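You operate a simulated robot arm through the tools that you are given. There is no shell and no other tool. Be economical: measure what you need, move in short steps, check, and stop when the job is done.

You are at the controls of a simulated robot arm. One attempt, no reset.

Task
Put things in order on the ironing board top. At the end: the yellow rolled sock from the ironing board top stands where the orange tag (marked "LOFT") stood; the green linen roll from the ironing board top stands where the yellow rolled sock stood; the green laundry stain stick (marked "STAIN GEL") stands where the green linen roll stood; the orange tag is in the blue basket; whatever was shut is shut again. Leave all else as you found it, and nothing knocked over.

The check looks at the end state, three seconds after you hand in, the way a careful person would. Anything else that was tipped, shoved, dropped, spilled or broken makes it a failure.

Robot
A 6-joint arm with a two-finger parallel gripper, fixed in place. Base frame: the origin is at the foot of the arm, x ahead of it, y to its left, z up; the work surface is at about z = 0. Lengths are in cm, angles in rad, forces in N, time in s.
With the tool pointing down near the work surface it reaches from about 12 to 50 cm from the base axis. Its first joint turns from -1.257 to 1.257 rad. Payload 0.65 kg.
Tool frame: the origin (TCP) lies between the finger pads and is the grasp point; the fingertips stand 2.5 cm ahead of it; z points along the fingers, y is the line along which they close. The gripper opens to 7.6 cm. The fingers are 1.8 cm wide and 1 cm thick; the gripper's body (3.6 by 7.8 cm) begins 4.5 cm behind the TCP.
Orientation is told as [roll, pitch, yaw] about the base's x, y, z axes, in that order, counted from this pose: with the fingers straight down and closing along the base's y, the tool's x points along the base's -x, its y along +y and its z along -z.

Tools
- The arm moves only by the tool send_rows. Its arguments are lists of equal length, an entry for each row: "xyz": the shift along the tool's x, y, z in mm, a list of three; "rotation": the turn, a rotation vector about the tool's x, y, z in rad, a list of three; "hand": the opening, from 0 (shut) to 1 (fully open). In form: {"xyz": [[tx, ty, tz], ...], "rotation": [[ax, ay, az], ...], "hand": [hand, ...]}. A call has 1 to 20 rows; each row is the pose to reach, as a shift and turn from the pose commanded when the call began, along the tool's axes at that moment. Each row takes 0.2 s and may step no farther than 5 cm and 0.15 rad from the row before; otherwise, or with a gripper value out of range, the whole call is refused. A pose out of reach is approached as far as the arm can. The call stops where the force on the tool passes 40 N (or 10 N more than at its start, if that is more) or the arm is blocked; 0.2 s more then pass. The fingers move at their own pace (about 10.8 cm/s each) and stop on an object; they squeeze with about 22 N. The grip force told is the motor's: it shows also when the fingers shut on nothing. Time passes only in rows, and 0.2 s behind the last, so rows that repeat a pose let the fingers close. The reply holds the time, the measured pose of the TCP, the force on the tool along the base axes, the opening and the grip force, in the units named above and with some noise, with the torque about the TCP (base axes, N m) and any sound that the robot's microphone picked up.
- Cameras (640 x 400 px; columns grow to the right, rows downward): "scene" is fixed at [6.28, 27.03, 42.22]; the picture's right is [-0.74, -0.68, 0.00], its down [-0.27, 0.29, -0.92] and it looks along [0.62, -0.68, -0.39] (base axes); focal length 214 px, centre (320, 200). "wrist" rides on the gripper at [5.8, 1.1, -8.1] in the tool frame; the picture's right is [-0.18, 0.98, 0.00], its down [-0.75, -0.14, -0.64] and it looks along [-0.63, -0.12, 0.77] (tool axes); focal length 243 px, centre (320, 200). There is no depth. A picture from a camera that has moved, and an enlarged one, comes with that camera's place and axes in the base frame and with its lens.
- capture(camera): a new picture of that camera. It takes no simulated time.
- zoom(camera, box): a new picture of the part [left, top, right, bottom] of that camera's present view, enlarged. It takes no simulated time.
- sign_off(): hands the job in; it is judged then, once.

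Go step by step. Nothing tells you positions but the pictures and the camera data: compare them with the known pose of the tool, close in by small moves and look again before you grip or let go. The budget is 120 turns and 68 pictures, counting those below and the enlarged ones. Unless the task says otherwise, let go and move clear before handing in, and close with one line.

The tools are called after "Request:" as name(argument=value, ...) on one line, values as JSON. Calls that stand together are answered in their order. send_rows: Moves the arm, as the interface text tells. Its arguments: {"type":"object","properties":{"xyz":{"type":"array"},"rotation":{"type":"array"},"hand":{"type":"array"}},"required":["xyz","rotation","hand"]} The other tools are called the same way: capture (camera) takes a picture; zoom (camera, box) takes an enlarged picture of a part of a camera's view; sign_off () hands the job in.

At the start:

```text
time: 0.0
position: [23.97, 2.25, 40.21]
tcp_rot: [-0.002, 0.0, 0.002]
force: [-0.2, -0.5, -0.5]
moment: [0.0, -0.01, -0.01]
grip_width: 7.58
grip_force: 0.0
```

scene: 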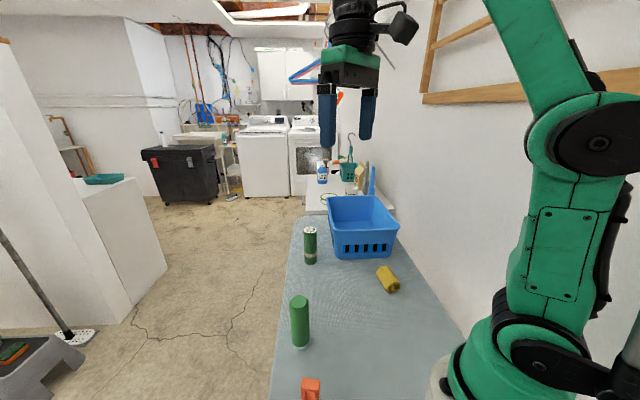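
wrist: 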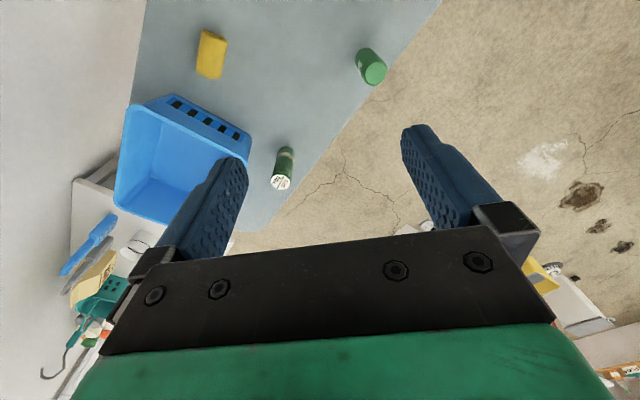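

I see an ironing board with a yellow sock, two green cylinders, an orange tag and a blue basket. I'll enlarge the views to tell them apart.

Request:
zoom(camera="scene", box=[260, 180, 460, 305])

Request:
zoom(camera="scene", box=[240, 280, 432, 400])

Request:
zoom(camera="wrist", box=[80, 0, 440, 225])

```text
3.20 times, centred on (360, 242) of scene
camera zoom: at [6.28, 27.03, 42.22], right [-0.74, -0.68, 0.0], down [-0.27, 0.29, -0.92], along [0.62, -0.68, -0.39], focal length 686 px, centre (192, 64)
```

zoom: 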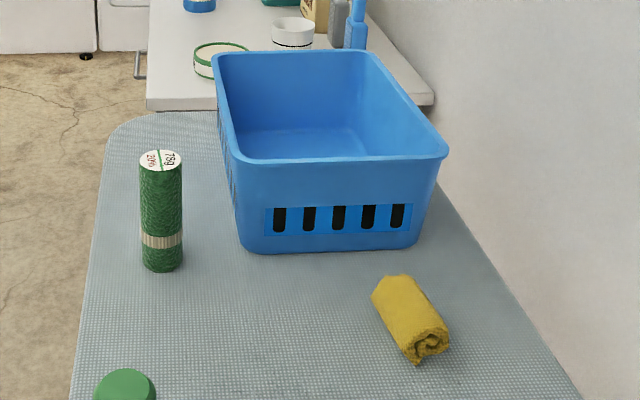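

```text
3.33 times, centred on (336, 340) of scene
camera zoom: at [6.28, 27.03, 42.22], right [-0.74, -0.68, 0.0], down [-0.27, 0.29, -0.92], along [0.62, -0.68, -0.39], focal length 715 px, centre (267, -267)
```

zoom: 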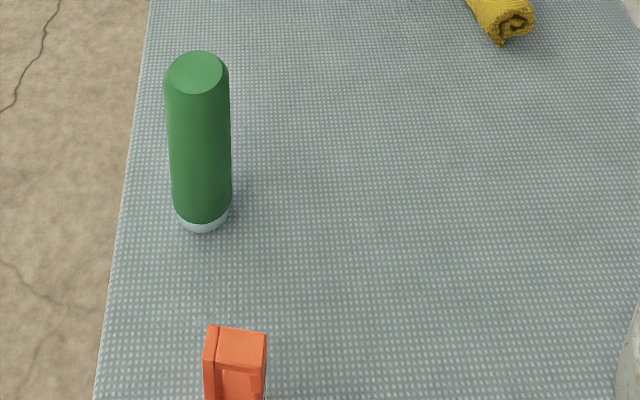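

```text
1.78 times, centred on (260, 112) of wrist
camera zoom: at [18.09, 3.26, 48.25], right [0.18, 0.98, 0.0], down [0.75, -0.14, 0.64], along [0.63, -0.12, -0.77], focal length 431 px, centre (427, 356)
```

zoom: 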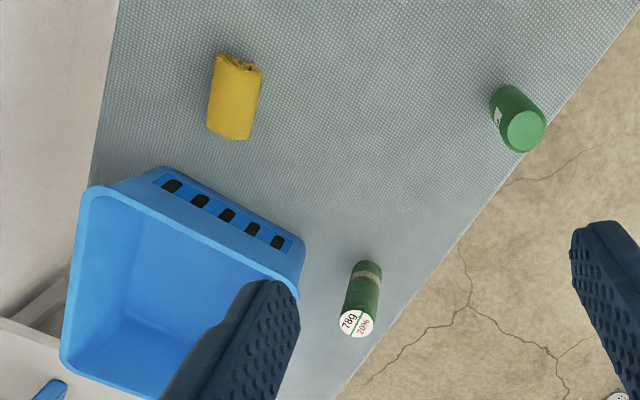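

The far textured cylinder looks like the linen roll, and the near smooth one like the stain stick. The tag stands at about (20, 14), so I'm moving above it to look.

Request:
send_rows(xyz=[[12, 23, 36], [24, 47, 72], [36, 70, 109], [48, 94, 145], [60, 117, 182], [60, 117, 182]], rotation=[[0, 0, 0], [0, 0, 0], [0, 0, 0], [0, 0, 0], [0, 0, 0], [0, 0, 0]], hand=[1, 1, 1, 1, 1, 1])

Request:
capture(camera="wrist")

Request:
capture(camera="scene")

```text
time: 1.4
position: [17.97, 13.95, 21.93]
tcp_rot: [0.001, 0.0, -0.001]
force: [-0.2, 0.1, 0.4]
moment: [0.03, 0.0, 0.0]
grip_width: 7.6
grip_force: 0.2
```

```text
62 pictures are left
camera wrist: at [12.14, 15.0, 29.93], right [0.18, 0.98, 0.0], down [0.75, -0.14, 0.64], along [0.63, -0.12, -0.77], focal length 243 px, centre (320, 200)
```

wrist: 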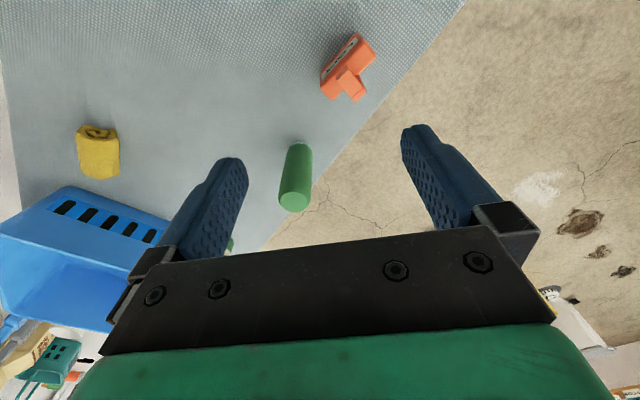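

```text
61 pictures are left
```

scene: 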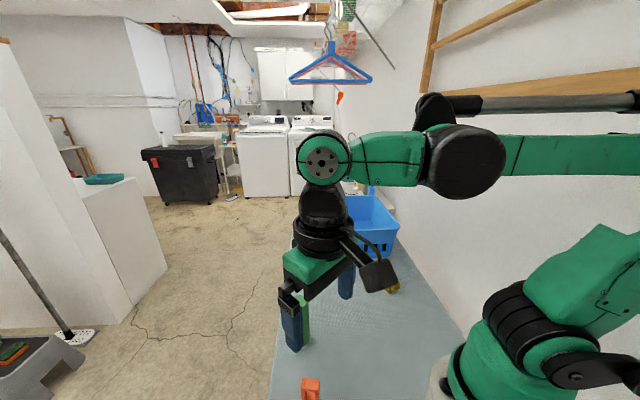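

The tag is in view near the top of the wrist picture. I'm enlarging it to read its shape and place.

Request:
zoom(camera="wrist", box=[270, 10, 430, 110])

```text
4.00 times, centred on (350, 60) of wrist
camera zoom: at [12.14, 15.0, 29.93], right [0.18, 0.98, 0.0], down [0.75, -0.14, 0.64], along [0.63, -0.12, -0.77], focal length 970 px, centre (200, 760)
```

zoom: 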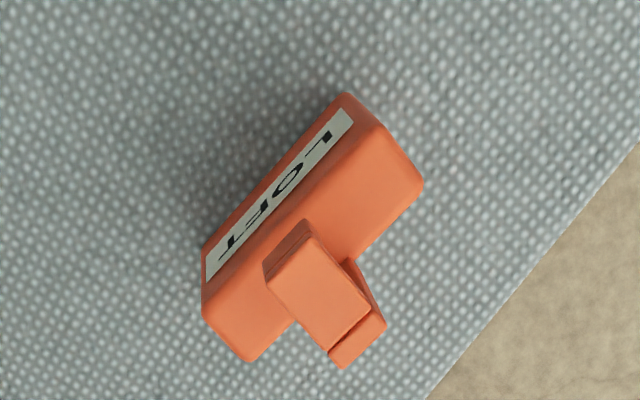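

The tag looks like a slab with a label and a raised knob, at roughly (18.5, 16.3). I'm going lower for a closer look.

Request:
send_rows(xyz=[[-8, 8, 45], [-10, 20, 85], [-10, 20, 85]], rotation=[[0, 0, 0], [0, 0, 0], [0, 0, 0]], hand=[1, 1, 1])

Request:
capture(camera="wrist")

```text
time: 2.2
position: [19.15, 15.74, 13.56]
tcp_rot: [-0.002, 0.001, 0.0]
force: [-0.3, 0.1, 0.4]
moment: [0.0, 0.0, -0.03]
grip_width: 7.6
grip_force: 0.0
```

```text
59 pictures are left
camera wrist: at [13.24, 16.73, 21.53], right [0.18, 0.98, 0.0], down [0.75, -0.14, 0.64], along [0.63, -0.12, -0.77], focal length 243 px, centre (320, 200)
```

wrist: 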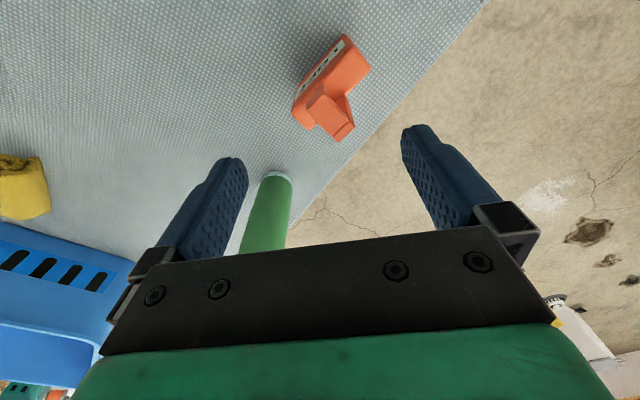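

Request:
zoom(camera="wrist", box=[260, 20, 420, 150])

Request:
zoom(camera="scene", box=[270, 340, 366, 400])

```text
3.08 times, centred on (340, 85) of wrist
camera zoom: at [13.24, 16.73, 21.53], right [0.18, 0.98, 0.0], down [0.75, -0.14, 0.64], along [0.63, -0.12, -0.77], focal length 746 px, centre (258, 554)
```

zoom: 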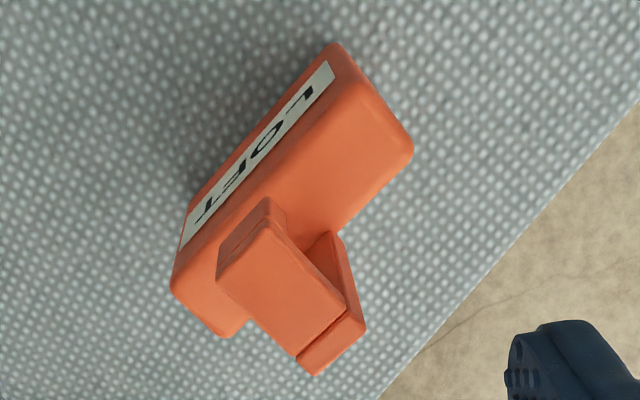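

```text
6.67 times, centred on (318, 370) of scene
camera zoom: at [6.27, 27.03, 42.22], right [-0.74, -0.68, 0.0], down [-0.27, 0.29, -0.92], along [0.62, -0.68, -0.39], focal length 1430 px, centre (333, -933)
```

zoom: 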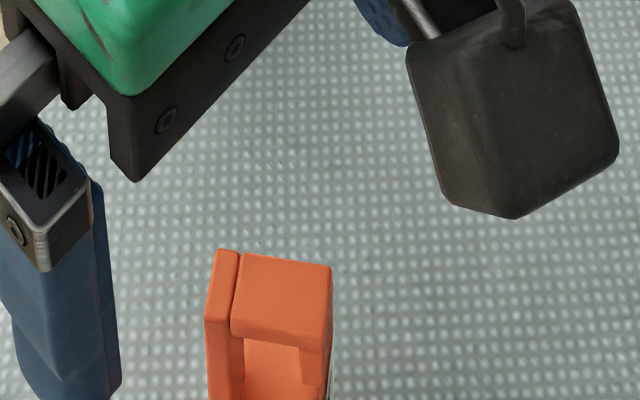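

The tag seems tall, with its top near z ≈ 10, so I need a side view to confirm. I'm backing off and turning the wrist camera to look along +y at it.

Request:
send_rows(xyz=[[1, -9, 0], [2, -17, 0], [3, -26, 0], [4, -35, 0], [5, -43, 0], [7, -52, 3], [8, -61, 6], [9, -70, 9], [10, -78, 12], [11, -87, 15], [11, -87, 15]], rotation=[[0, 0, -0.14], [0, 0, -0.28], [0, 0, -0.42], [0, 0, -0.56], [0, 0, -0.7], [0, 0, -0.84], [0, 0, -0.98], [0, 0, -1.12], [0, 0, -1.26], [0, 0, -1.4], [0, 0, -1.4]], hand=[1, 1, 1, 1, 1, 1, 1, 1, 1, 1, 1])

Request:
capture(camera="wrist")

```text
time: 4.6
position: [17.83, 7.22, 12.09]
tcp_rot: [-0.001, -0.001, 1.404]
force: [0.0, -0.1, 0.1]
moment: [-0.01, -0.01, 0.0]
grip_width: 7.61
grip_force: 0.1
```

```text
56 pictures are left
camera wrist: at [15.74, 1.58, 20.09], right [-0.94, 0.35, 0.0], down [0.27, 0.72, 0.64], along [0.22, 0.6, -0.77], focal length 243 px, centre (320, 200)
```

wrist: 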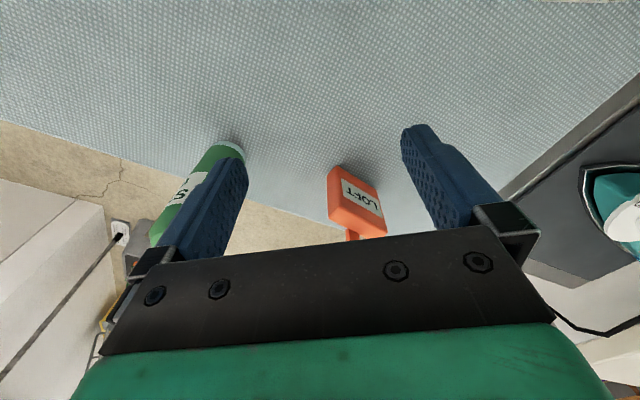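

Request:
zoom(camera="wrist", box=[290, 140, 420, 250])

```text
3.64 times, centred on (355, 195) of wrist
camera zoom: at [15.74, 1.58, 20.09], right [-0.94, 0.35, 0.0], down [0.27, 0.72, 0.64], along [0.22, 0.6, -0.77], focal length 882 px, centre (193, 218)
```

zoom: 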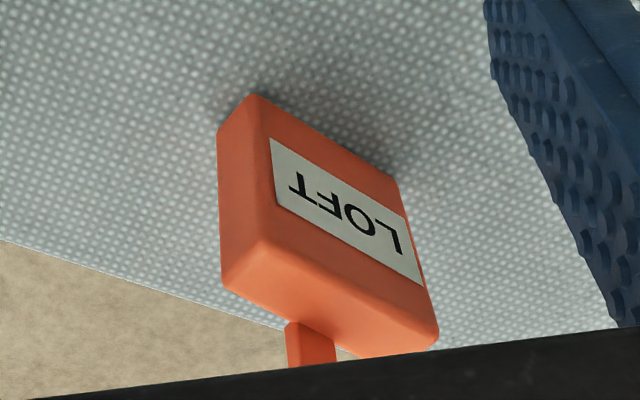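

The tag is a block about 4.9 × 1.4 × 5.5 cm, centred near (17.6, 16.2), with a hook on top reaching z ≈ 10. I'll grip its ends along its length (yaw ≈ 0.67), starting from above.

Request:
send_rows(xyz=[[0, 0, -25], [-18, 4, -30], [-36, 8, -30], [-54, 12, -30], [-70, 15, -30], [-88, 18, -30], [-88, 18, -30]], rotation=[[0, 0, 0.13], [0, 0, 0.26], [0, 0, 0.39], [0, 0, 0.52], [0, 0, 0.65], [0, 0, 0.735], [0, 0, 0.735]], hand=[1, 1, 1, 1, 1, 1, 1])

Request:
capture(camera="wrist")

Request:
zoom(camera="scene", box=[240, 280, 432, 400])

```text
time: 6.2
position: [17.7, 16.14, 15.2]
tcp_rot: [-0.001, 0.0, 0.665]
force: [0.0, -0.1, 0.0]
moment: [0.01, -0.01, -0.01]
grip_width: 7.6
grip_force: 0.1
```

```text
54 pictures are left
camera wrist: at [12.39, 13.36, 23.14], right [-0.46, 0.89, 0.0], down [0.68, 0.35, 0.64], along [0.57, 0.3, -0.77], focal length 243 px, centre (320, 200)
```

wrist: 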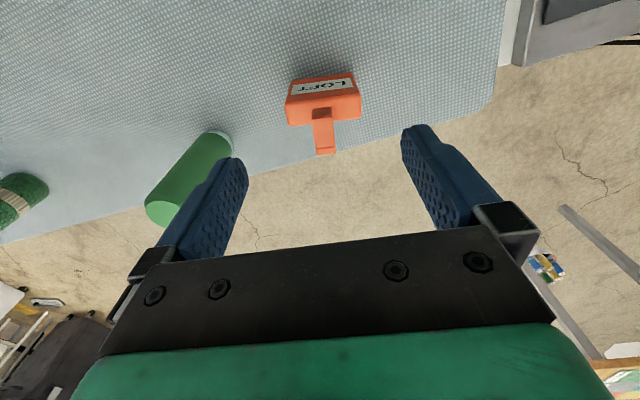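

```text
3.33 times, centred on (336, 340) of scene
camera zoom: at [6.28, 27.03, 42.22], right [-0.74, -0.68, 0.0], down [-0.27, 0.29, -0.92], along [0.62, -0.68, -0.39], focal length 715 px, centre (267, -267)
```

zoom: 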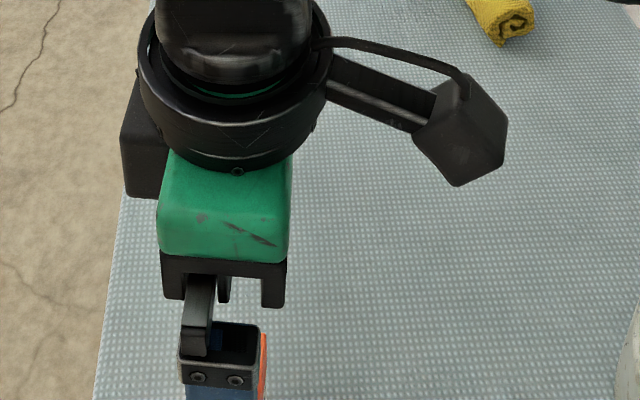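

The block is centred and square between the fingers. I'm descending to z ≈ 6.3 and then closing.

Request:
send_rows(xyz=[[0, 0, 30], [0, 0, 60], [0, 0, 80], [0, 0, 89], [0, 0, 89]], rotation=[[0, 0, 0], [0, 0, 0], [0, 0, 0], [0, 0, 0], [0, 0, 0]], hand=[1, 1, 1, 1, 1])

Request:
capture(camera="wrist")

```text
time: 7.4
position: [17.6, 16.07, 6.12]
tcp_rot: [0.001, 0.0, 0.663]
force: [-0.4, -0.4, -0.6]
moment: [0.01, 0.02, 0.0]
grip_width: 7.64
grip_force: 0.1
```

```text
52 pictures are left
camera wrist: at [12.29, 13.34, 14.12], right [-0.46, 0.89, 0.0], down [0.68, 0.35, 0.64], along [0.57, 0.3, -0.77], focal length 243 px, centre (320, 200)
```

wrist: 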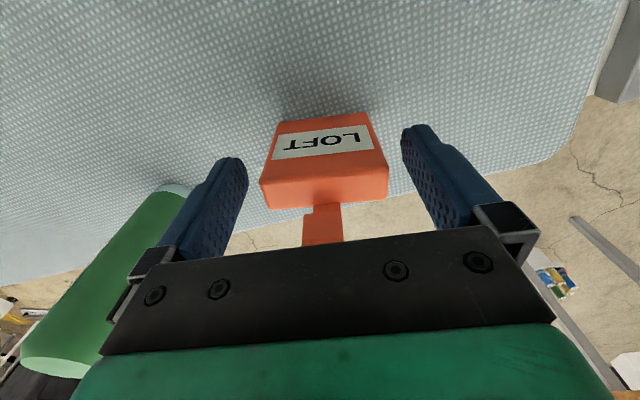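

The tag sits centred between the fingers, so I'm closing on it.

Request:
send_rows(xyz=[[0, 0, 0], [0, 0, 0], [0, 0, 0]], rotation=[[0, 0, 0], [0, 0, 0], [0, 0, 0]], hand=[0, 0, 0])

```text
time: 8.2
position: [17.58, 16.04, 6.14]
tcp_rot: [-0.001, 0.001, 0.665]
force: [-0.5, -0.3, 1.1]
moment: [0.02, 0.01, 0.04]
grip_width: 5.37
grip_force: 21.9
```

I have the tag. I'm lifting it high and moving toward the basket while turning to look.

Request:
send_rows(xyz=[[0, 0, -20], [0, 0, -60], [0, 0, -105], [0, 0, -150], [0, 0, -190], [13, -33, -190], [26, -66, -190], [38, -100, -190], [51, -133, -190], [64, -166, -190], [77, -199, -190], [90, -232, -190], [103, -266, -190], [115, -299, -190], [128, -332, -190], [128, -332, -190]], rotation=[[0, 0, 0], [0, 0, 0], [0, 0, 0], [0, 0, 0], [0, 0, 0], [0, 0, 0.14], [0, 0, 0.28], [0, 0, 0.42], [0, 0, 0.56], [0, 0, 0.7], [0, 0, 0.84], [0, 0, 0.98], [0, 0, 1.12], [0, 0, 1.26], [0, 0, 1.39], [0, 0, 1.39]], hand=[0, 0, 0, 0, 0, 0, 0, 0, 0, 0, 0, 0, 0, 0, 0, 0])

Request:
capture(camera="wrist")

Request:
capture(camera="scene")

```text
time: 11.6
position: [27.95, -17.86, 25.12]
tcp_rot: [-0.002, 0.0, -0.727]
force: [0.6, -0.6, -0.2]
moment: [-0.01, 0.02, 0.01]
grip_width: 5.37
grip_force: 21.9
```

```text
51 pictures are left
camera wrist: at [24.31, -13.34, 33.11], right [0.79, 0.61, 0.0], down [0.47, -0.61, 0.64], along [0.39, -0.51, -0.77], focal length 243 px, centre (320, 200)
```

wrist: 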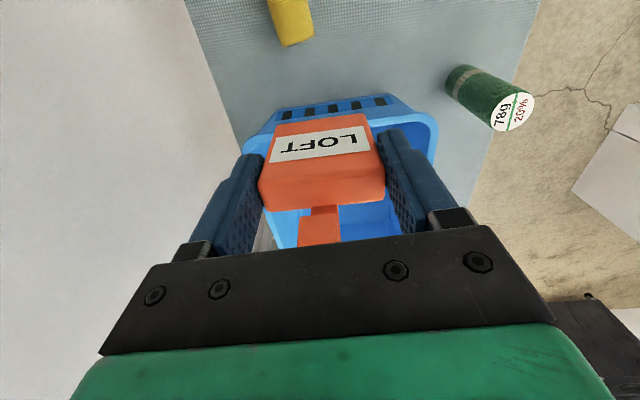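

```text
50 pictures are left
```

scene: 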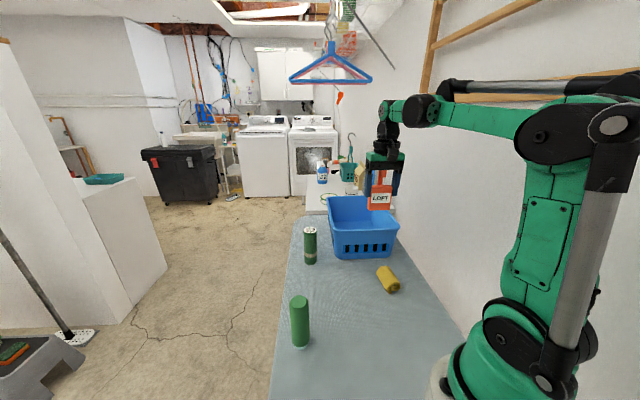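

The basket rim is at z ≈ 11, with the near rim's middle around (32, -20.6). I'm moving over the inside at about (37.2, -26.2) and checking before lowering.

Request:
send_rows(xyz=[[-40, 0, 0], [-80, 0, 0], [-124, 0, 0], [-124, 0, 30], [-124, 0, 50], [-124, 0, 50]], rotation=[[0, 0, 0], [0, 0, 0], [0, 0, 0], [0, 0, 0], [0, 0, 0], [0, 0, 0]], hand=[0, 0, 0, 0, 0, 0])

Request:
capture(camera="wrist")

Request:
zoom(camera="scene", box=[280, 140, 440, 260])

```text
time: 13.0
position: [37.2, -26.1, 20.22]
tcp_rot: [0.0, 0.0, -0.724]
force: [0.2, -0.4, -0.7]
moment: [-0.01, -0.01, 0.02]
grip_width: 5.35
grip_force: 21.4
out of reach, approached as far as the arm can: row 3, 4
```

```text
49 pictures are left
camera wrist: at [33.55, -21.43, 28.23], right [0.79, 0.61, 0.0], down [0.47, -0.6, 0.64], along [0.39, -0.51, -0.77], focal length 243 px, centre (320, 200)
```

wrist: 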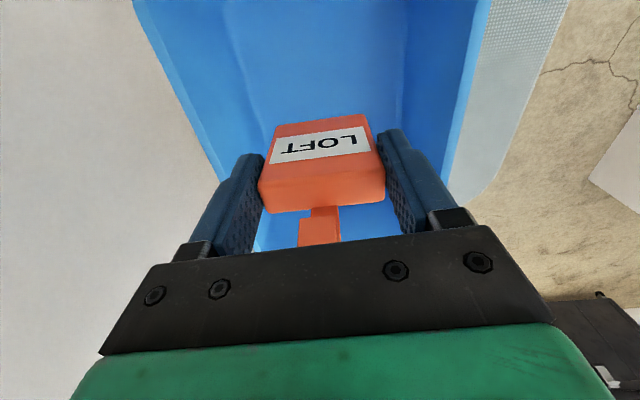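

```text
3.33 times, centred on (360, 200) of scene
camera zoom: at [6.28, 27.03, 42.22], right [-0.74, -0.68, 0.0], down [-0.27, 0.29, -0.92], along [0.62, -0.68, -0.39], focal length 715 px, centre (187, 200)
```

zoom: 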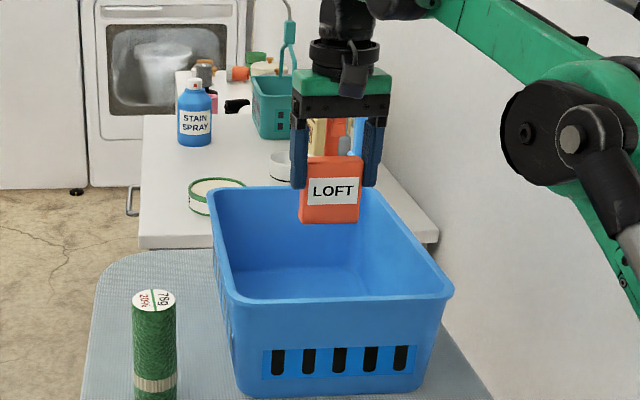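

The tag is over the inside of the basket. I'm lowering it in.

Request:
send_rows(xyz=[[0, 0, 40], [0, 0, 80], [0, 0, 110], [0, 0, 120], [0, 0, 120]], rotation=[[0, 0, 0], [0, 0, 0], [0, 0, 0], [0, 0, 0], [0, 0, 0]], hand=[0, 0, 0, 0, 0])

Request:
zoom(camera="scene", box=[280, 140, 440, 260])

```text
time: 14.2
position: [37.32, -26.21, 8.25]
tcp_rot: [0.001, 0.001, -0.725]
force: [0.0, 0.2, -0.7]
moment: [0.0, -0.02, 0.04]
grip_width: 5.35
grip_force: 21.3
```

```text
3.33 times, centred on (360, 200) of scene
camera zoom: at [6.28, 27.03, 42.22], right [-0.74, -0.68, 0.0], down [-0.27, 0.29, -0.92], along [0.62, -0.68, -0.39], focal length 715 px, centre (187, 200)
```

zoom: 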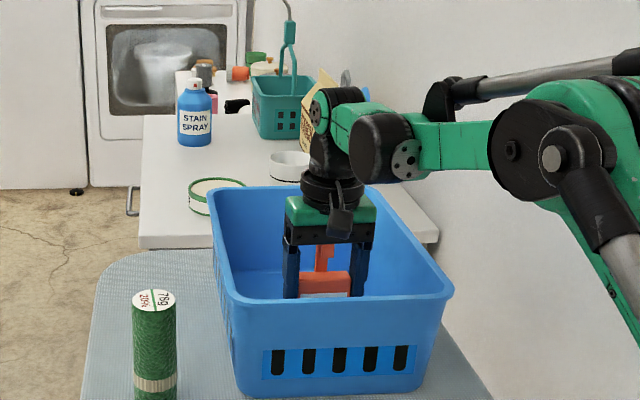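

Clear of the walls. I'm lowering in small steps until it touches the basket floor.

Request:
send_rows(xyz=[[0, 0, 5], [0, 0, 8], [0, 0, 11], [0, 0, 13]], rotation=[[0, 0, 0], [0, 0, 0], [0, 0, 0], [0, 0, 0]], hand=[0, 0, 0, 0])

```text
time: 15.2
position: [37.23, -26.19, 6.88]
tcp_rot: [0.001, 0.0, -0.726]
force: [0.4, 0.3, -0.7]
moment: [-0.03, -0.02, -0.03]
grip_width: 5.36
grip_force: 21.4
```

Request:
send_rows(xyz=[[0, 0, 1.5], [0, 0, 3], [0, 0, 4.5]], rotation=[[0, 0, 0], [0, 0, 0], [0, 0, 0]], hand=[0, 0, 0])

```text
time: 16.0
position: [37.25, -26.01, 6.43]
tcp_rot: [0.001, -0.001, -0.725]
force: [0.2, -0.9, 16.0]
moment: [-0.1, -0.12, -0.09]
grip_width: 5.35
grip_force: 22.0
```

The tag is on the basket floor. I'm easing up slightly, opening, and rising straight out.

Request:
send_rows(xyz=[[0, 0, -1.5], [0, 0, -1.5], [0, 0, -1.5], [0, 0, -1.5]], rotation=[[0, 0, 0], [0, 0, 0], [0, 0, 0], [0, 0, 0]], hand=[0, 0.85, 1, 1])

Request:
send_rows(xyz=[[0, 0, -20], [0, 0, -60], [0, 0, -100], [0, 0, -140], [0, 0, -150]], rotation=[[0, 0, 0], [0, 0, 0], [0, 0, 0], [0, 0, 0], [0, 0, 0]], hand=[1, 1, 1, 1, 1])

Request:
capture(camera="wrist")

```text
time: 17.0
position: [37.27, -26.05, 6.62]
tcp_rot: [0.0, -0.002, -0.724]
force: [0.2, -1.0, -0.9]
moment: [0.01, 0.01, -0.01]
grip_width: 7.58
grip_force: 0.0
```

```text
time: 18.2
position: [37.32, -26.3, 21.73]
tcp_rot: [-0.001, 0.0, -0.725]
force: [-0.2, 0.7, -0.1]
moment: [0.02, 0.0, -0.02]
grip_width: 7.62
grip_force: 0.0
```

```text
46 pictures are left
camera wrist: at [33.71, -21.54, 29.61], right [0.79, 0.61, 0.0], down [0.47, -0.6, 0.64], along [0.39, -0.51, -0.77], focal length 243 px, centre (320, 200)
```

wrist: 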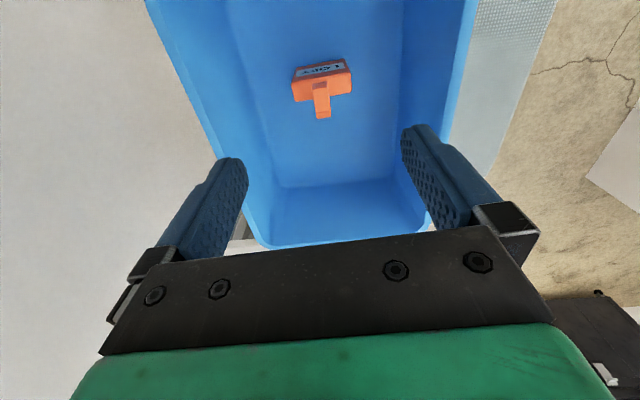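

The tag stands in the basket. Next I'm going to look at the sock near (21.8, -16).

Request:
send_rows(xyz=[[46, -7, 0], [92, -14, 0], [138, -21, 10], [186, -28, 40], [186, -28, 57], [186, -28, 57]], rotation=[[0, 0, 0], [0, 0, 0], [0, 0, 0], [0, 0, 0], [0, 0, 0], [0, 0, 0]], hand=[1, 1, 1, 1, 1, 1])

Request:
capture(camera="wrist")

```text
refused: row 4 steps farther than a row can; nothing moved
```

```text
45 pictures are left
camera wrist: at [33.71, -21.54, 29.61], right [0.79, 0.61, 0.0], down [0.47, -0.6, 0.64], along [0.39, -0.51, -0.77], focal length 243 px, centre (320, 200)
```

wrist: 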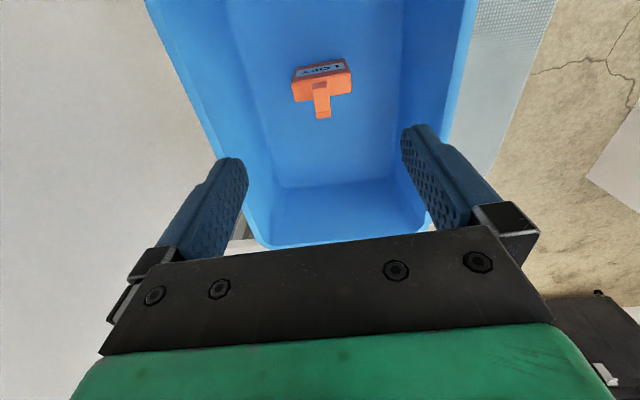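

The steps were too large and nothing moved. I'm sending the same move again in smaller steps.

Request:
send_rows(xyz=[[44, -7, 0], [88, -14, 0], [130, -20, 10], [160, -24, 30], [186, -28, 57], [186, -28, 57]], rotation=[[0, 0, 0], [0, 0, 0], [0, 0, 0], [0, 0, 0], [0, 0, 0], [0, 0, 0]], hand=[1, 1, 1, 1, 1, 1])

Request:
capture(camera="wrist")

```text
time: 19.6
position: [21.43, -15.84, 15.89]
tcp_rot: [0.0, 0.0, -0.724]
force: [0.7, -0.3, -0.7]
moment: [-0.04, -0.01, 0.0]
grip_width: 7.62
grip_force: 0.1
```

```text
44 pictures are left
camera wrist: at [17.76, -11.2, 23.84], right [0.79, 0.61, 0.0], down [0.47, -0.6, 0.64], along [0.39, -0.51, -0.77], focal length 243 px, centre (320, 200)
```

wrist: 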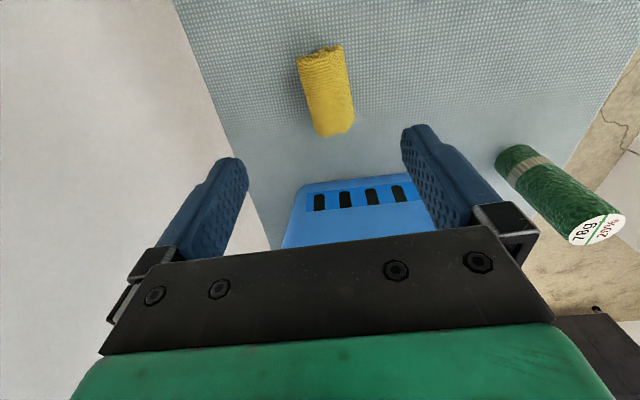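

The sock lies with its axis at about -0.66 rad, centred near (22.3, -16.2) and about 6.6 cm long. I'm aligning above it and going down partway.

Request:
send_rows(xyz=[[-9, 3, 30], [-9, 3, 60], [-9, 3, 85], [-9, 3, 85]], rotation=[[0, 0, -0.06], [0, 0, -0.06], [0, 0, -0.06], [0, 0, -0.06]], hand=[1, 1, 1, 1])

Request:
capture(camera="wrist")

```text
time: 20.6
position: [22.33, -16.35, 7.54]
tcp_rot: [-0.001, 0.0, -0.665]
force: [0.5, 0.3, 0.9]
moment: [-0.01, 0.02, 0.01]
grip_width: 7.6
grip_force: 0.1
```

```text
43 pictures are left
camera wrist: at [18.38, -11.92, 15.49], right [0.75, 0.66, 0.0], down [0.51, -0.58, 0.64], along [0.42, -0.48, -0.77], focal length 243 px, centre (320, 200)
```

wrist: 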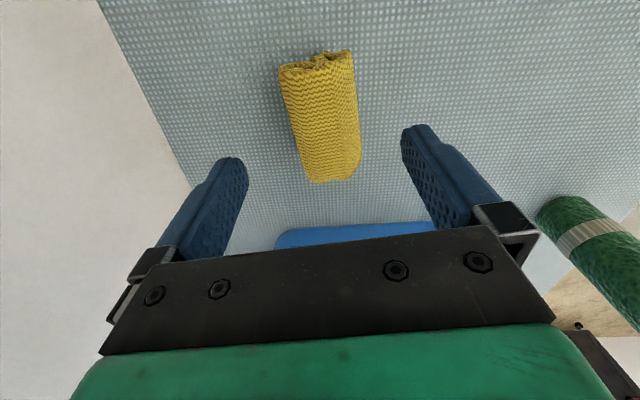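

The sock's centre is about 3 mm to the side, so I take its spot as (22.55, -16.1). I'm correcting, lowering and gripping.

Request:
send_rows(xyz=[[0, 3, 15], [0, 3, 30], [0, 3, 40], [0, 3, 46], [0, 3, 46]], rotation=[[0, 0, 0], [0, 0, 0], [0, 0, 0], [0, 0, 0], [0, 0, 0]], hand=[1, 1, 1, 1, 1])

Request:
capture(camera="wrist")

```text
time: 21.8
position: [22.54, -15.96, 2.84]
tcp_rot: [0.0, 0.0, -0.665]
force: [0.3, 0.5, 0.5]
moment: [0.01, -0.02, 0.02]
grip_width: 7.6
grip_force: 0.0
```

```text
42 pictures are left
camera wrist: at [18.58, -11.45, 10.76], right [0.75, 0.66, 0.0], down [0.51, -0.58, 0.64], along [0.42, -0.48, -0.77], focal length 243 px, centre (320, 200)
```

wrist: 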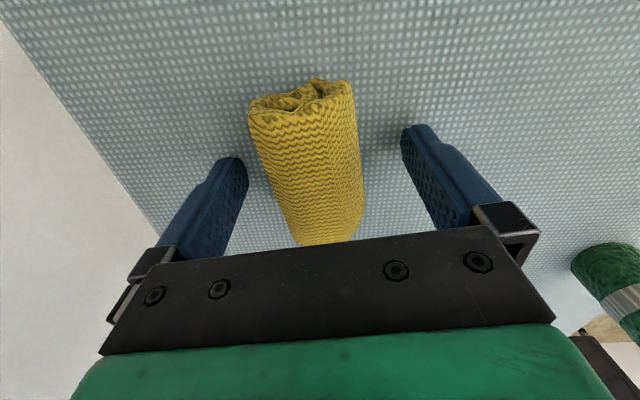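

Request:
send_rows(xyz=[[0, 0, 0], [0, 0, 0], [0, 0, 0]], rotation=[[0, 0, 0], [0, 0, 0], [0, 0, 0]], hand=[0, 0, 0])

Request:
send_rows(xyz=[[0, 0, -20], [0, 0, -60], [0, 0, -100], [0, 0, -140], [0, 0, -170], [0, 0, -170]], rotation=[[0, 0, 0], [0, 0, 0], [0, 0, 0], [0, 0, 0], [0, 0, 0], [0, 0, 0]], hand=[0, 0, 0, 0, 0, 0])

Request:
capture(camera="wrist")

```text
time: 22.6
position: [22.6, -15.86, 2.76]
tcp_rot: [0.0, 0.0, -0.666]
force: [0.2, -0.4, 0.4]
moment: [0.03, -0.01, -0.04]
grip_width: 4.56
grip_force: 22.5
```

```text
time: 24.0
position: [22.66, -15.92, 19.84]
tcp_rot: [0.0, -0.001, -0.664]
force: [0.3, 0.5, 0.0]
moment: [-0.02, 0.02, -0.01]
grip_width: 4.58
grip_force: 22.4
```

```text
41 pictures are left
camera wrist: at [18.65, -11.47, 27.75], right [0.75, 0.66, 0.0], down [0.51, -0.58, 0.64], along [0.42, -0.48, -0.77], focal length 243 px, centre (320, 200)
```

wrist: 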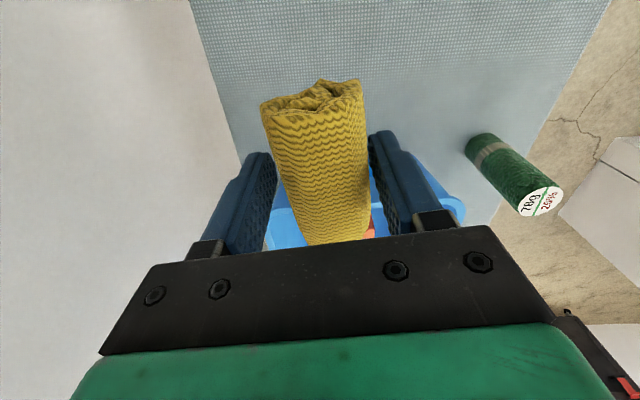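

The sock is held, and its centre is about 0.5 cm behind the TCP; I take its old spot as about (22.05, -15.8). I'm carrying it high to the tag's spot (17.6, 16.1), keeping its orientation.

Request:
send_rows(xyz=[[26, 25, 0], [52, 49, 0], [77, 74, 0], [103, 98, 0], [129, 123, 0], [155, 147, 0], [180, 172, 0], [206, 196, 0], [232, 221, 0], [232, 221, 0]], rotation=[[0, 0, 0], [0, 0, 0], [0, 0, 0], [0, 0, 0], [0, 0, 0], [0, 0, 0], [0, 0, 0], [0, 0, 0], [0, 0, 0], [0, 0, 0]], hand=[0, 0, 0, 0, 0, 0, 0, 0, 0, 0])

Request:
capture(camera="scene")

```text
time: 26.2
position: [17.98, 15.68, 19.6]
tcp_rot: [0.0, 0.0, -0.666]
force: [0.9, 0.6, 0.2]
moment: [-0.01, 0.01, -0.01]
grip_width: 4.59
grip_force: 22.4
```

```text
40 pictures are left
```

scene: 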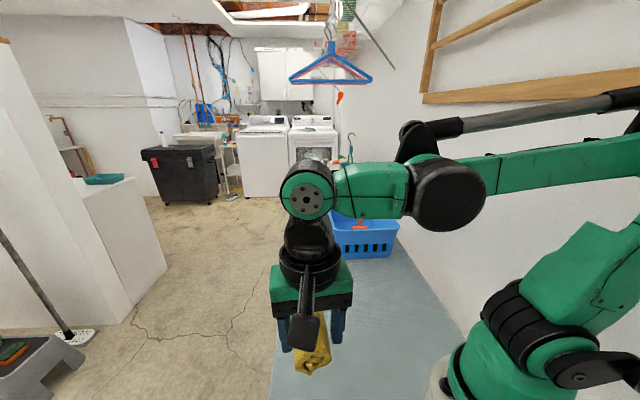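

Good clearance all round. I'm lowering to the grasp height, then releasing.

Request:
send_rows(xyz=[[1, 1, 40], [1, 1, 80], [1, 1, 120], [1, 1, 145], [1, 1, 160], [1, 1, 165], [1, 1, 167.5]], rotation=[[0, 0, 0], [0, 0, 0], [0, 0, 0], [0, 0, 0], [0, 0, 0], [0, 0, 0], [0, 0, 0]], hand=[0, 0, 0, 0, 0, 0, 0])

```text
time: 27.8
position: [17.91, 15.72, 3.06]
tcp_rot: [0.0, 0.001, -0.665]
force: [0.0, -0.9, -0.3]
moment: [0.01, -0.02, 0.03]
grip_width: 4.54
grip_force: 22.2
```

Request:
send_rows(xyz=[[0, 0, 1], [0, 0, 2], [0, 0, 3]], rotation=[[0, 0, 0], [0, 0, 0], [0, 0, 0]], hand=[0, 0, 0])

```text
time: 28.6
position: [17.95, 15.96, 2.76]
tcp_rot: [0.001, 0.001, -0.665]
force: [-0.1, 0.7, -1.4]
moment: [0.01, 0.02, 0.02]
grip_width: 4.59
grip_force: 22.0
```

Back at the pick height, so I'm opening and rising straight up.

Request:
send_rows(xyz=[[0, 0, 0.5], [0, 0, 0.5], [0, 0, 0.5], [0, 0, 0.5]], rotation=[[0, 0, 0], [0, 0, 0], [0, 0, 0], [0, 0, 0]], hand=[0.75, 1, 1, 1])

Request:
send_rows(xyz=[[0, 0, -20], [0, 0, -60], [0, 0, -100], [0, 0, -130], [0, 0, -150], [0, 0, -150]], rotation=[[0, 0, 0], [0, 0, 0], [0, 0, 0], [0, 0, 0], [0, 0, 0], [0, 0, 0]], hand=[1, 1, 1, 1, 1, 1])

Request:
capture(camera="wrist")

```text
time: 29.6
position: [17.94, 15.79, 2.67]
tcp_rot: [0.0, -0.002, -0.663]
force: [1.0, -0.3, -0.2]
moment: [-0.02, -0.04, -0.01]
grip_width: 7.6
grip_force: 0.2
```

```text
time: 31.0
position: [18.18, 15.95, 17.88]
tcp_rot: [0.0, 0.0, -0.665]
force: [0.1, -0.4, -0.2]
moment: [0.01, -0.01, -0.01]
grip_width: 7.58
grip_force: 0.1
```

```text
39 pictures are left
camera wrist: at [14.11, 20.42, 25.77], right [0.75, 0.66, 0.0], down [0.51, -0.58, 0.64], along [0.42, -0.48, -0.77], focal length 243 px, centre (320, 200)
```

wrist: 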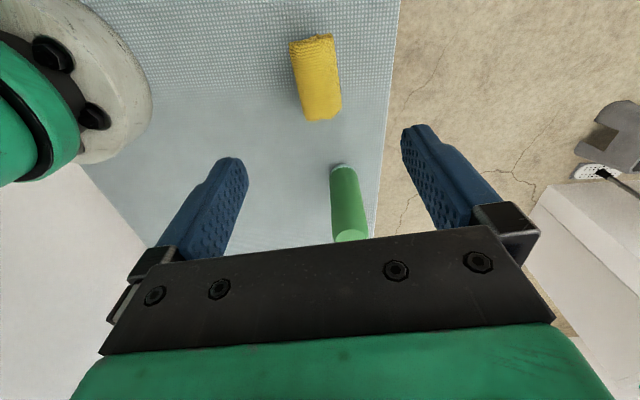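

The sock is centred on the tag's old spot. Next I'm going to the linen roll, about 11 cm tall near (43.4, -9.3), to look from above.

Request:
send_rows(xyz=[[-40, -7, -8], [-80, -14, -8], [-121, -22, -8], [-161, -29, -8], [-201, -36, -8], [-242, -44, -8], [-282, -51, -8], [-322, -58, -8], [-322, -58, -8]], rotation=[[0, 0, -0.12], [0, 0, -0.24], [0, 0, -0.36], [0, 0, -0.48], [0, 0, -0.6], [0, 0, -0.72], [0, 0, -0.84], [0, 0, -0.965], [0, 0, -0.965]], hand=[1, 1, 1, 1, 1, 1, 1, 1, 1])

Request:
capture(camera="wrist")

```text
time: 33.0
position: [39.85, -8.67, 18.6]
tcp_rot: [0.0, -0.001, 0.301]
force: [-0.1, 1.0, -0.3]
moment: [0.03, -0.04, -0.01]
grip_width: 7.59
grip_force: 0.0
```

```text
38 pictures are left
camera wrist: at [33.87, -9.45, 26.57], right [-0.12, 0.99, 0.0], down [0.76, 0.09, 0.64], along [0.64, 0.07, -0.77], focal length 243 px, centre (320, 200)
```

wrist: 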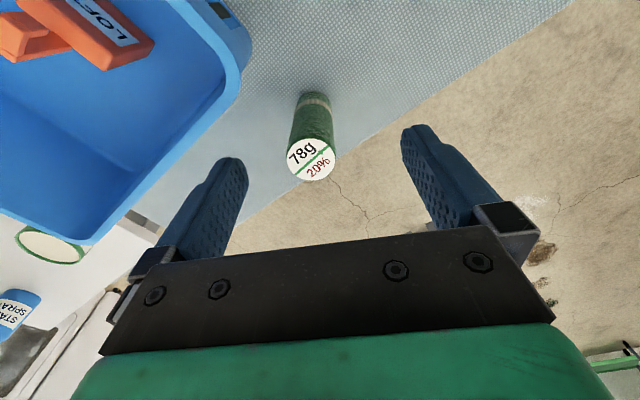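

The roll stands at about (43.3, -9.1). I'm moving over it and partway down to check alignment.

Request:
send_rows(xyz=[[-32, -14, 0], [-32, -14, 25], [-32, -14, 40], [-32, -14, 40]], rotation=[[0, 0, 0], [0, 0, 0], [0, 0, 0], [0, 0, 0]], hand=[1, 1, 1, 1])

Request:
capture(camera="wrist")

```text
time: 34.0
position: [43.24, -9.08, 14.61]
tcp_rot: [0.0, -0.002, 0.301]
force: [-0.2, 0.0, -1.0]
moment: [-0.06, -0.03, 0.01]
grip_width: 7.6
grip_force: 0.2
```

```text
37 pictures are left
camera wrist: at [37.24, -9.75, 22.56], right [-0.12, 0.99, 0.0], down [0.76, 0.09, 0.64], along [0.64, 0.07, -0.77], focal length 243 px, centre (320, 200)
```

wrist: 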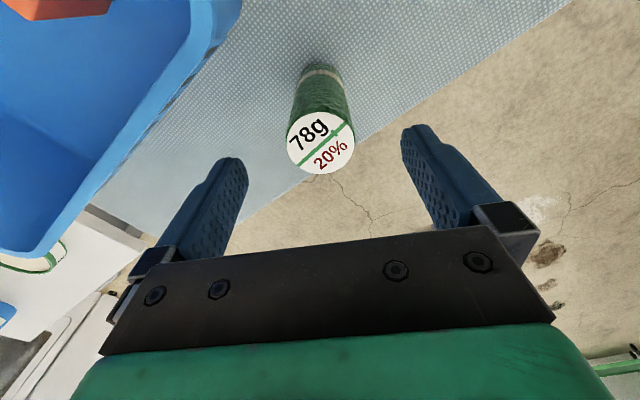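

Well centred. I'm descending to z ≈ 7.2 and gripping.

Request:
send_rows(xyz=[[0, 0, 25], [0, 0, 50], [0, 0, 68], [0, 0, 74], [0, 0, 74], [0, 0, 74], [0, 0, 74], [0, 0, 74]], rotation=[[0, 0, 0], [0, 0, 0], [0, 0, 0], [0, 0, 0], [0, 0, 0], [0, 0, 0], [0, 0, 0], [0, 0, 0]], hand=[1, 1, 1, 1, 1, 0, 0, 0])

```text
time: 35.8
position: [43.16, -9.04, 7.18]
tcp_rot: [0.001, 0.0, 0.301]
force: [0.3, -0.1, -0.3]
moment: [-0.02, 0.0, -0.02]
grip_width: 3.71
grip_force: 22.2
```

The roll is held. I'm lifting, skirting the basket, and moving above the sock's old spot.

Request:
send_rows(xyz=[[0, 0, -15], [0, 0, -55], [0, 0, -95], [0, 0, -125], [23, 18, -125], [46, 36, -125], [69, 53, -125], [107, 39, -125], [145, 25, -125], [184, 12, -125], [222, -2, -125], [222, -2, -125]], rotation=[[0, 0, 0], [0, 0, 0], [0, 0, 0], [0, 0, 0], [0, 0, 0], [0, 0, 0], [0, 0, 0], [0, 0, 0], [0, 0, 0], [0, 0, 0], [0, 0, 0], [0, 0, 0]], hand=[0, 0, 0, 0, 0, 0, 0, 0, 0, 0, 0, 0])

Request:
capture(camera="scene")

Request:
capture(camera="wrist")

```text
time: 38.4
position: [21.78, -15.65, 19.6]
tcp_rot: [-0.001, 0.001, 0.301]
force: [0.5, 0.2, -1.1]
moment: [-0.03, 0.0, 0.01]
grip_width: 3.67
grip_force: 22.3
```

```text
36 pictures are left
```

scene: 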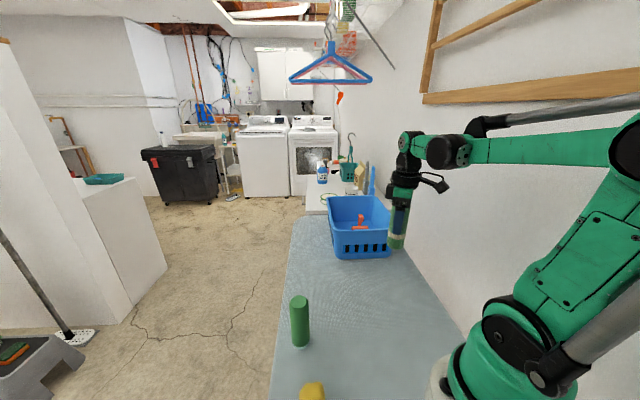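

```text
35 pictures are left
camera wrist: at [15.85, -16.4, 27.61], right [-0.12, 0.99, 0.0], down [0.76, 0.09, 0.64], along [0.64, 0.07, -0.77], focal length 243 px, centre (320, 200)
```

wrist: 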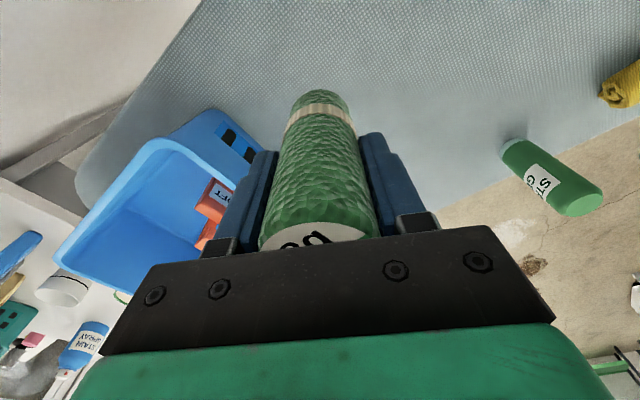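

I'm correcting about 2 mm and lowering the roll to just above the board.

Request:
send_rows(xyz=[[-2, -2, 40], [-2, -2, 80], [-2, -2, 105], [-2, -2, 117], [-2, -2, 121], [-2, -2, 123]], rotation=[[0, 0, 0], [0, 0, 0], [0, 0, 0], [0, 0, 0], [0, 0, 0], [0, 0, 0]], hand=[0, 0, 0, 0, 0, 0])

```text
time: 39.8
position: [22.26, -15.98, 7.27]
tcp_rot: [0.0, 0.001, 0.299]
force: [-0.3, 1.2, -0.4]
moment: [0.0, 0.0, 0.01]
grip_width: 3.66
grip_force: 21.8
```

Request:
send_rows(xyz=[[0, 0, 1], [0, 0, 2], [0, 0, 3]], rotation=[[0, 0, 0], [0, 0, 0], [0, 0, 0]], hand=[0, 0, 0])

```text
time: 40.6
position: [22.34, -15.96, 6.92]
tcp_rot: [0.0, 0.001, 0.3]
force: [0.8, 0.4, 25.3]
moment: [0.05, 0.01, -0.08]
grip_width: 3.71
grip_force: 22.5
```

The roll is on the board. I'm relieving the pressure, opening and rising.

Request:
send_rows(xyz=[[0, 0, -2], [0, 0, -2], [0, 0, -2], [0, 0, -2]], rotation=[[0, 0, 0], [0, 0, 0], [0, 0, 0], [0, 0, 0]], hand=[0, 0.7, 1, 1])

Request:
send_rows(xyz=[[0, 0, -20], [0, 0, -60], [0, 0, -90], [0, 0, -120], [0, 0, -120]], rotation=[[0, 0, 0], [0, 0, 0], [0, 0, 0], [0, 0, 0], [0, 0, 0]], hand=[1, 1, 1, 1, 1])

Request:
capture(camera="wrist")

```text
time: 41.6
position: [22.23, -15.83, 7.27]
tcp_rot: [0.0, 0.0, 0.3]
force: [-0.4, 1.4, 0.1]
moment: [-0.05, 0.04, 0.02]
grip_width: 7.62
grip_force: 0.1
```

```text
time: 42.8
position: [22.33, -15.78, 19.08]
tcp_rot: [0.002, 0.0, 0.302]
force: [0.4, 0.5, 0.4]
moment: [0.0, -0.03, 0.0]
grip_width: 7.59
grip_force: 0.1
```

```text
34 pictures are left
camera wrist: at [16.28, -16.56, 27.15], right [-0.11, 0.99, 0.0], down [0.76, 0.09, 0.64], along [0.64, 0.07, -0.77], focal length 243 px, centre (320, 200)
```

wrist: 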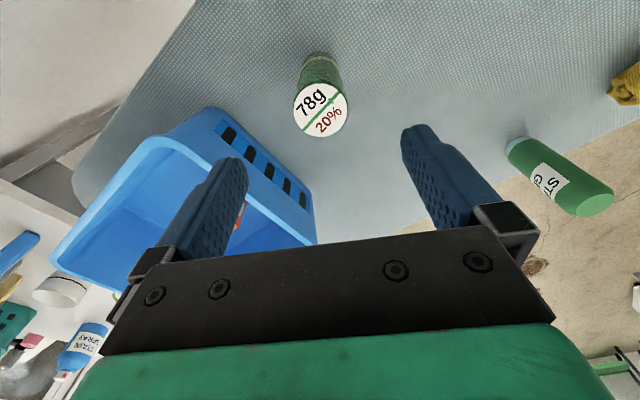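

The roll stands upright on the sock's old spot. Next is the stain stick near (27, 9.6).

Request:
send_rows(xyz=[[-17, 36, 0], [-35, 72, 0], [-53, 108, 0], [-70, 144, 0], [-88, 180, 0], [-106, 216, 0], [-106, 216, 0]], rotation=[[0, 0, 0], [0, 0, 0], [0, 0, 0], [0, 0, 0], [0, 0, 0], [0, 0, 0], [0, 0, 0]], hand=[1, 1, 1, 1, 1, 1, 1])

Request:
capture(camera="wrist")

```text
time: 44.4
position: [26.08, 8.01, 19.19]
tcp_rot: [0.0, 0.001, 0.299]
force: [0.4, 0.5, -0.1]
moment: [0.0, 0.0, -0.01]
grip_width: 7.62
grip_force: 0.0
```

```text
33 pictures are left
camera wrist: at [20.14, 7.4, 27.14], right [-0.11, 0.99, 0.0], down [0.76, 0.09, 0.64], along [0.64, 0.07, -0.77], focal length 243 px, centre (320, 200)
```

wrist: 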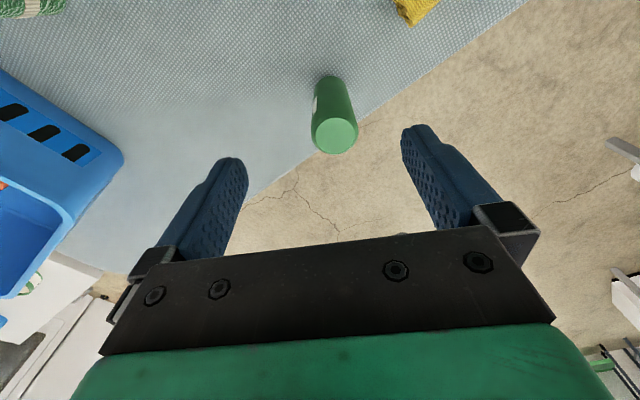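

Request:
send_rows(xyz=[[-14, 8, 0], [-14, 8, 30], [-14, 8, 40], [-14, 8, 40]], rotation=[[0, 0, 0], [0, 0, 0], [0, 0, 0], [0, 0, 0]], hand=[1, 1, 1, 1])

Request:
capture(camera="wrist")

Request:
capture(camera="scene")

```text
time: 45.4
position: [27.11, 9.08, 15.0]
tcp_rot: [0.0, -0.001, 0.301]
force: [-0.2, -0.6, -0.8]
moment: [0.03, 0.0, 0.03]
grip_width: 7.62
grip_force: 0.1
```

```text
32 pictures are left
camera wrist: at [21.23, 8.46, 23.07], right [-0.12, 0.99, 0.0], down [0.76, 0.09, 0.64], along [0.64, 0.07, -0.77], focal length 243 px, centre (320, 200)
```

wrist: 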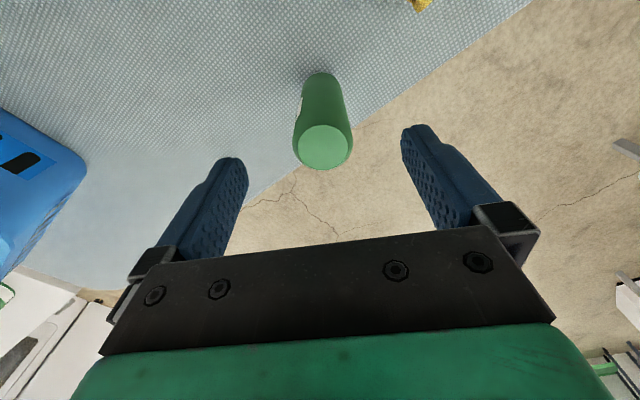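

```text
31 pictures are left
```

scene: 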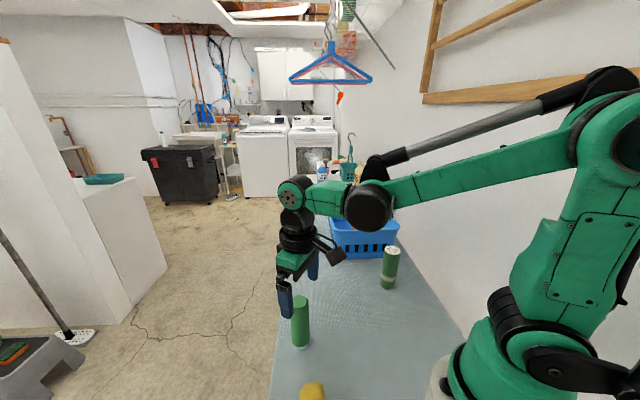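

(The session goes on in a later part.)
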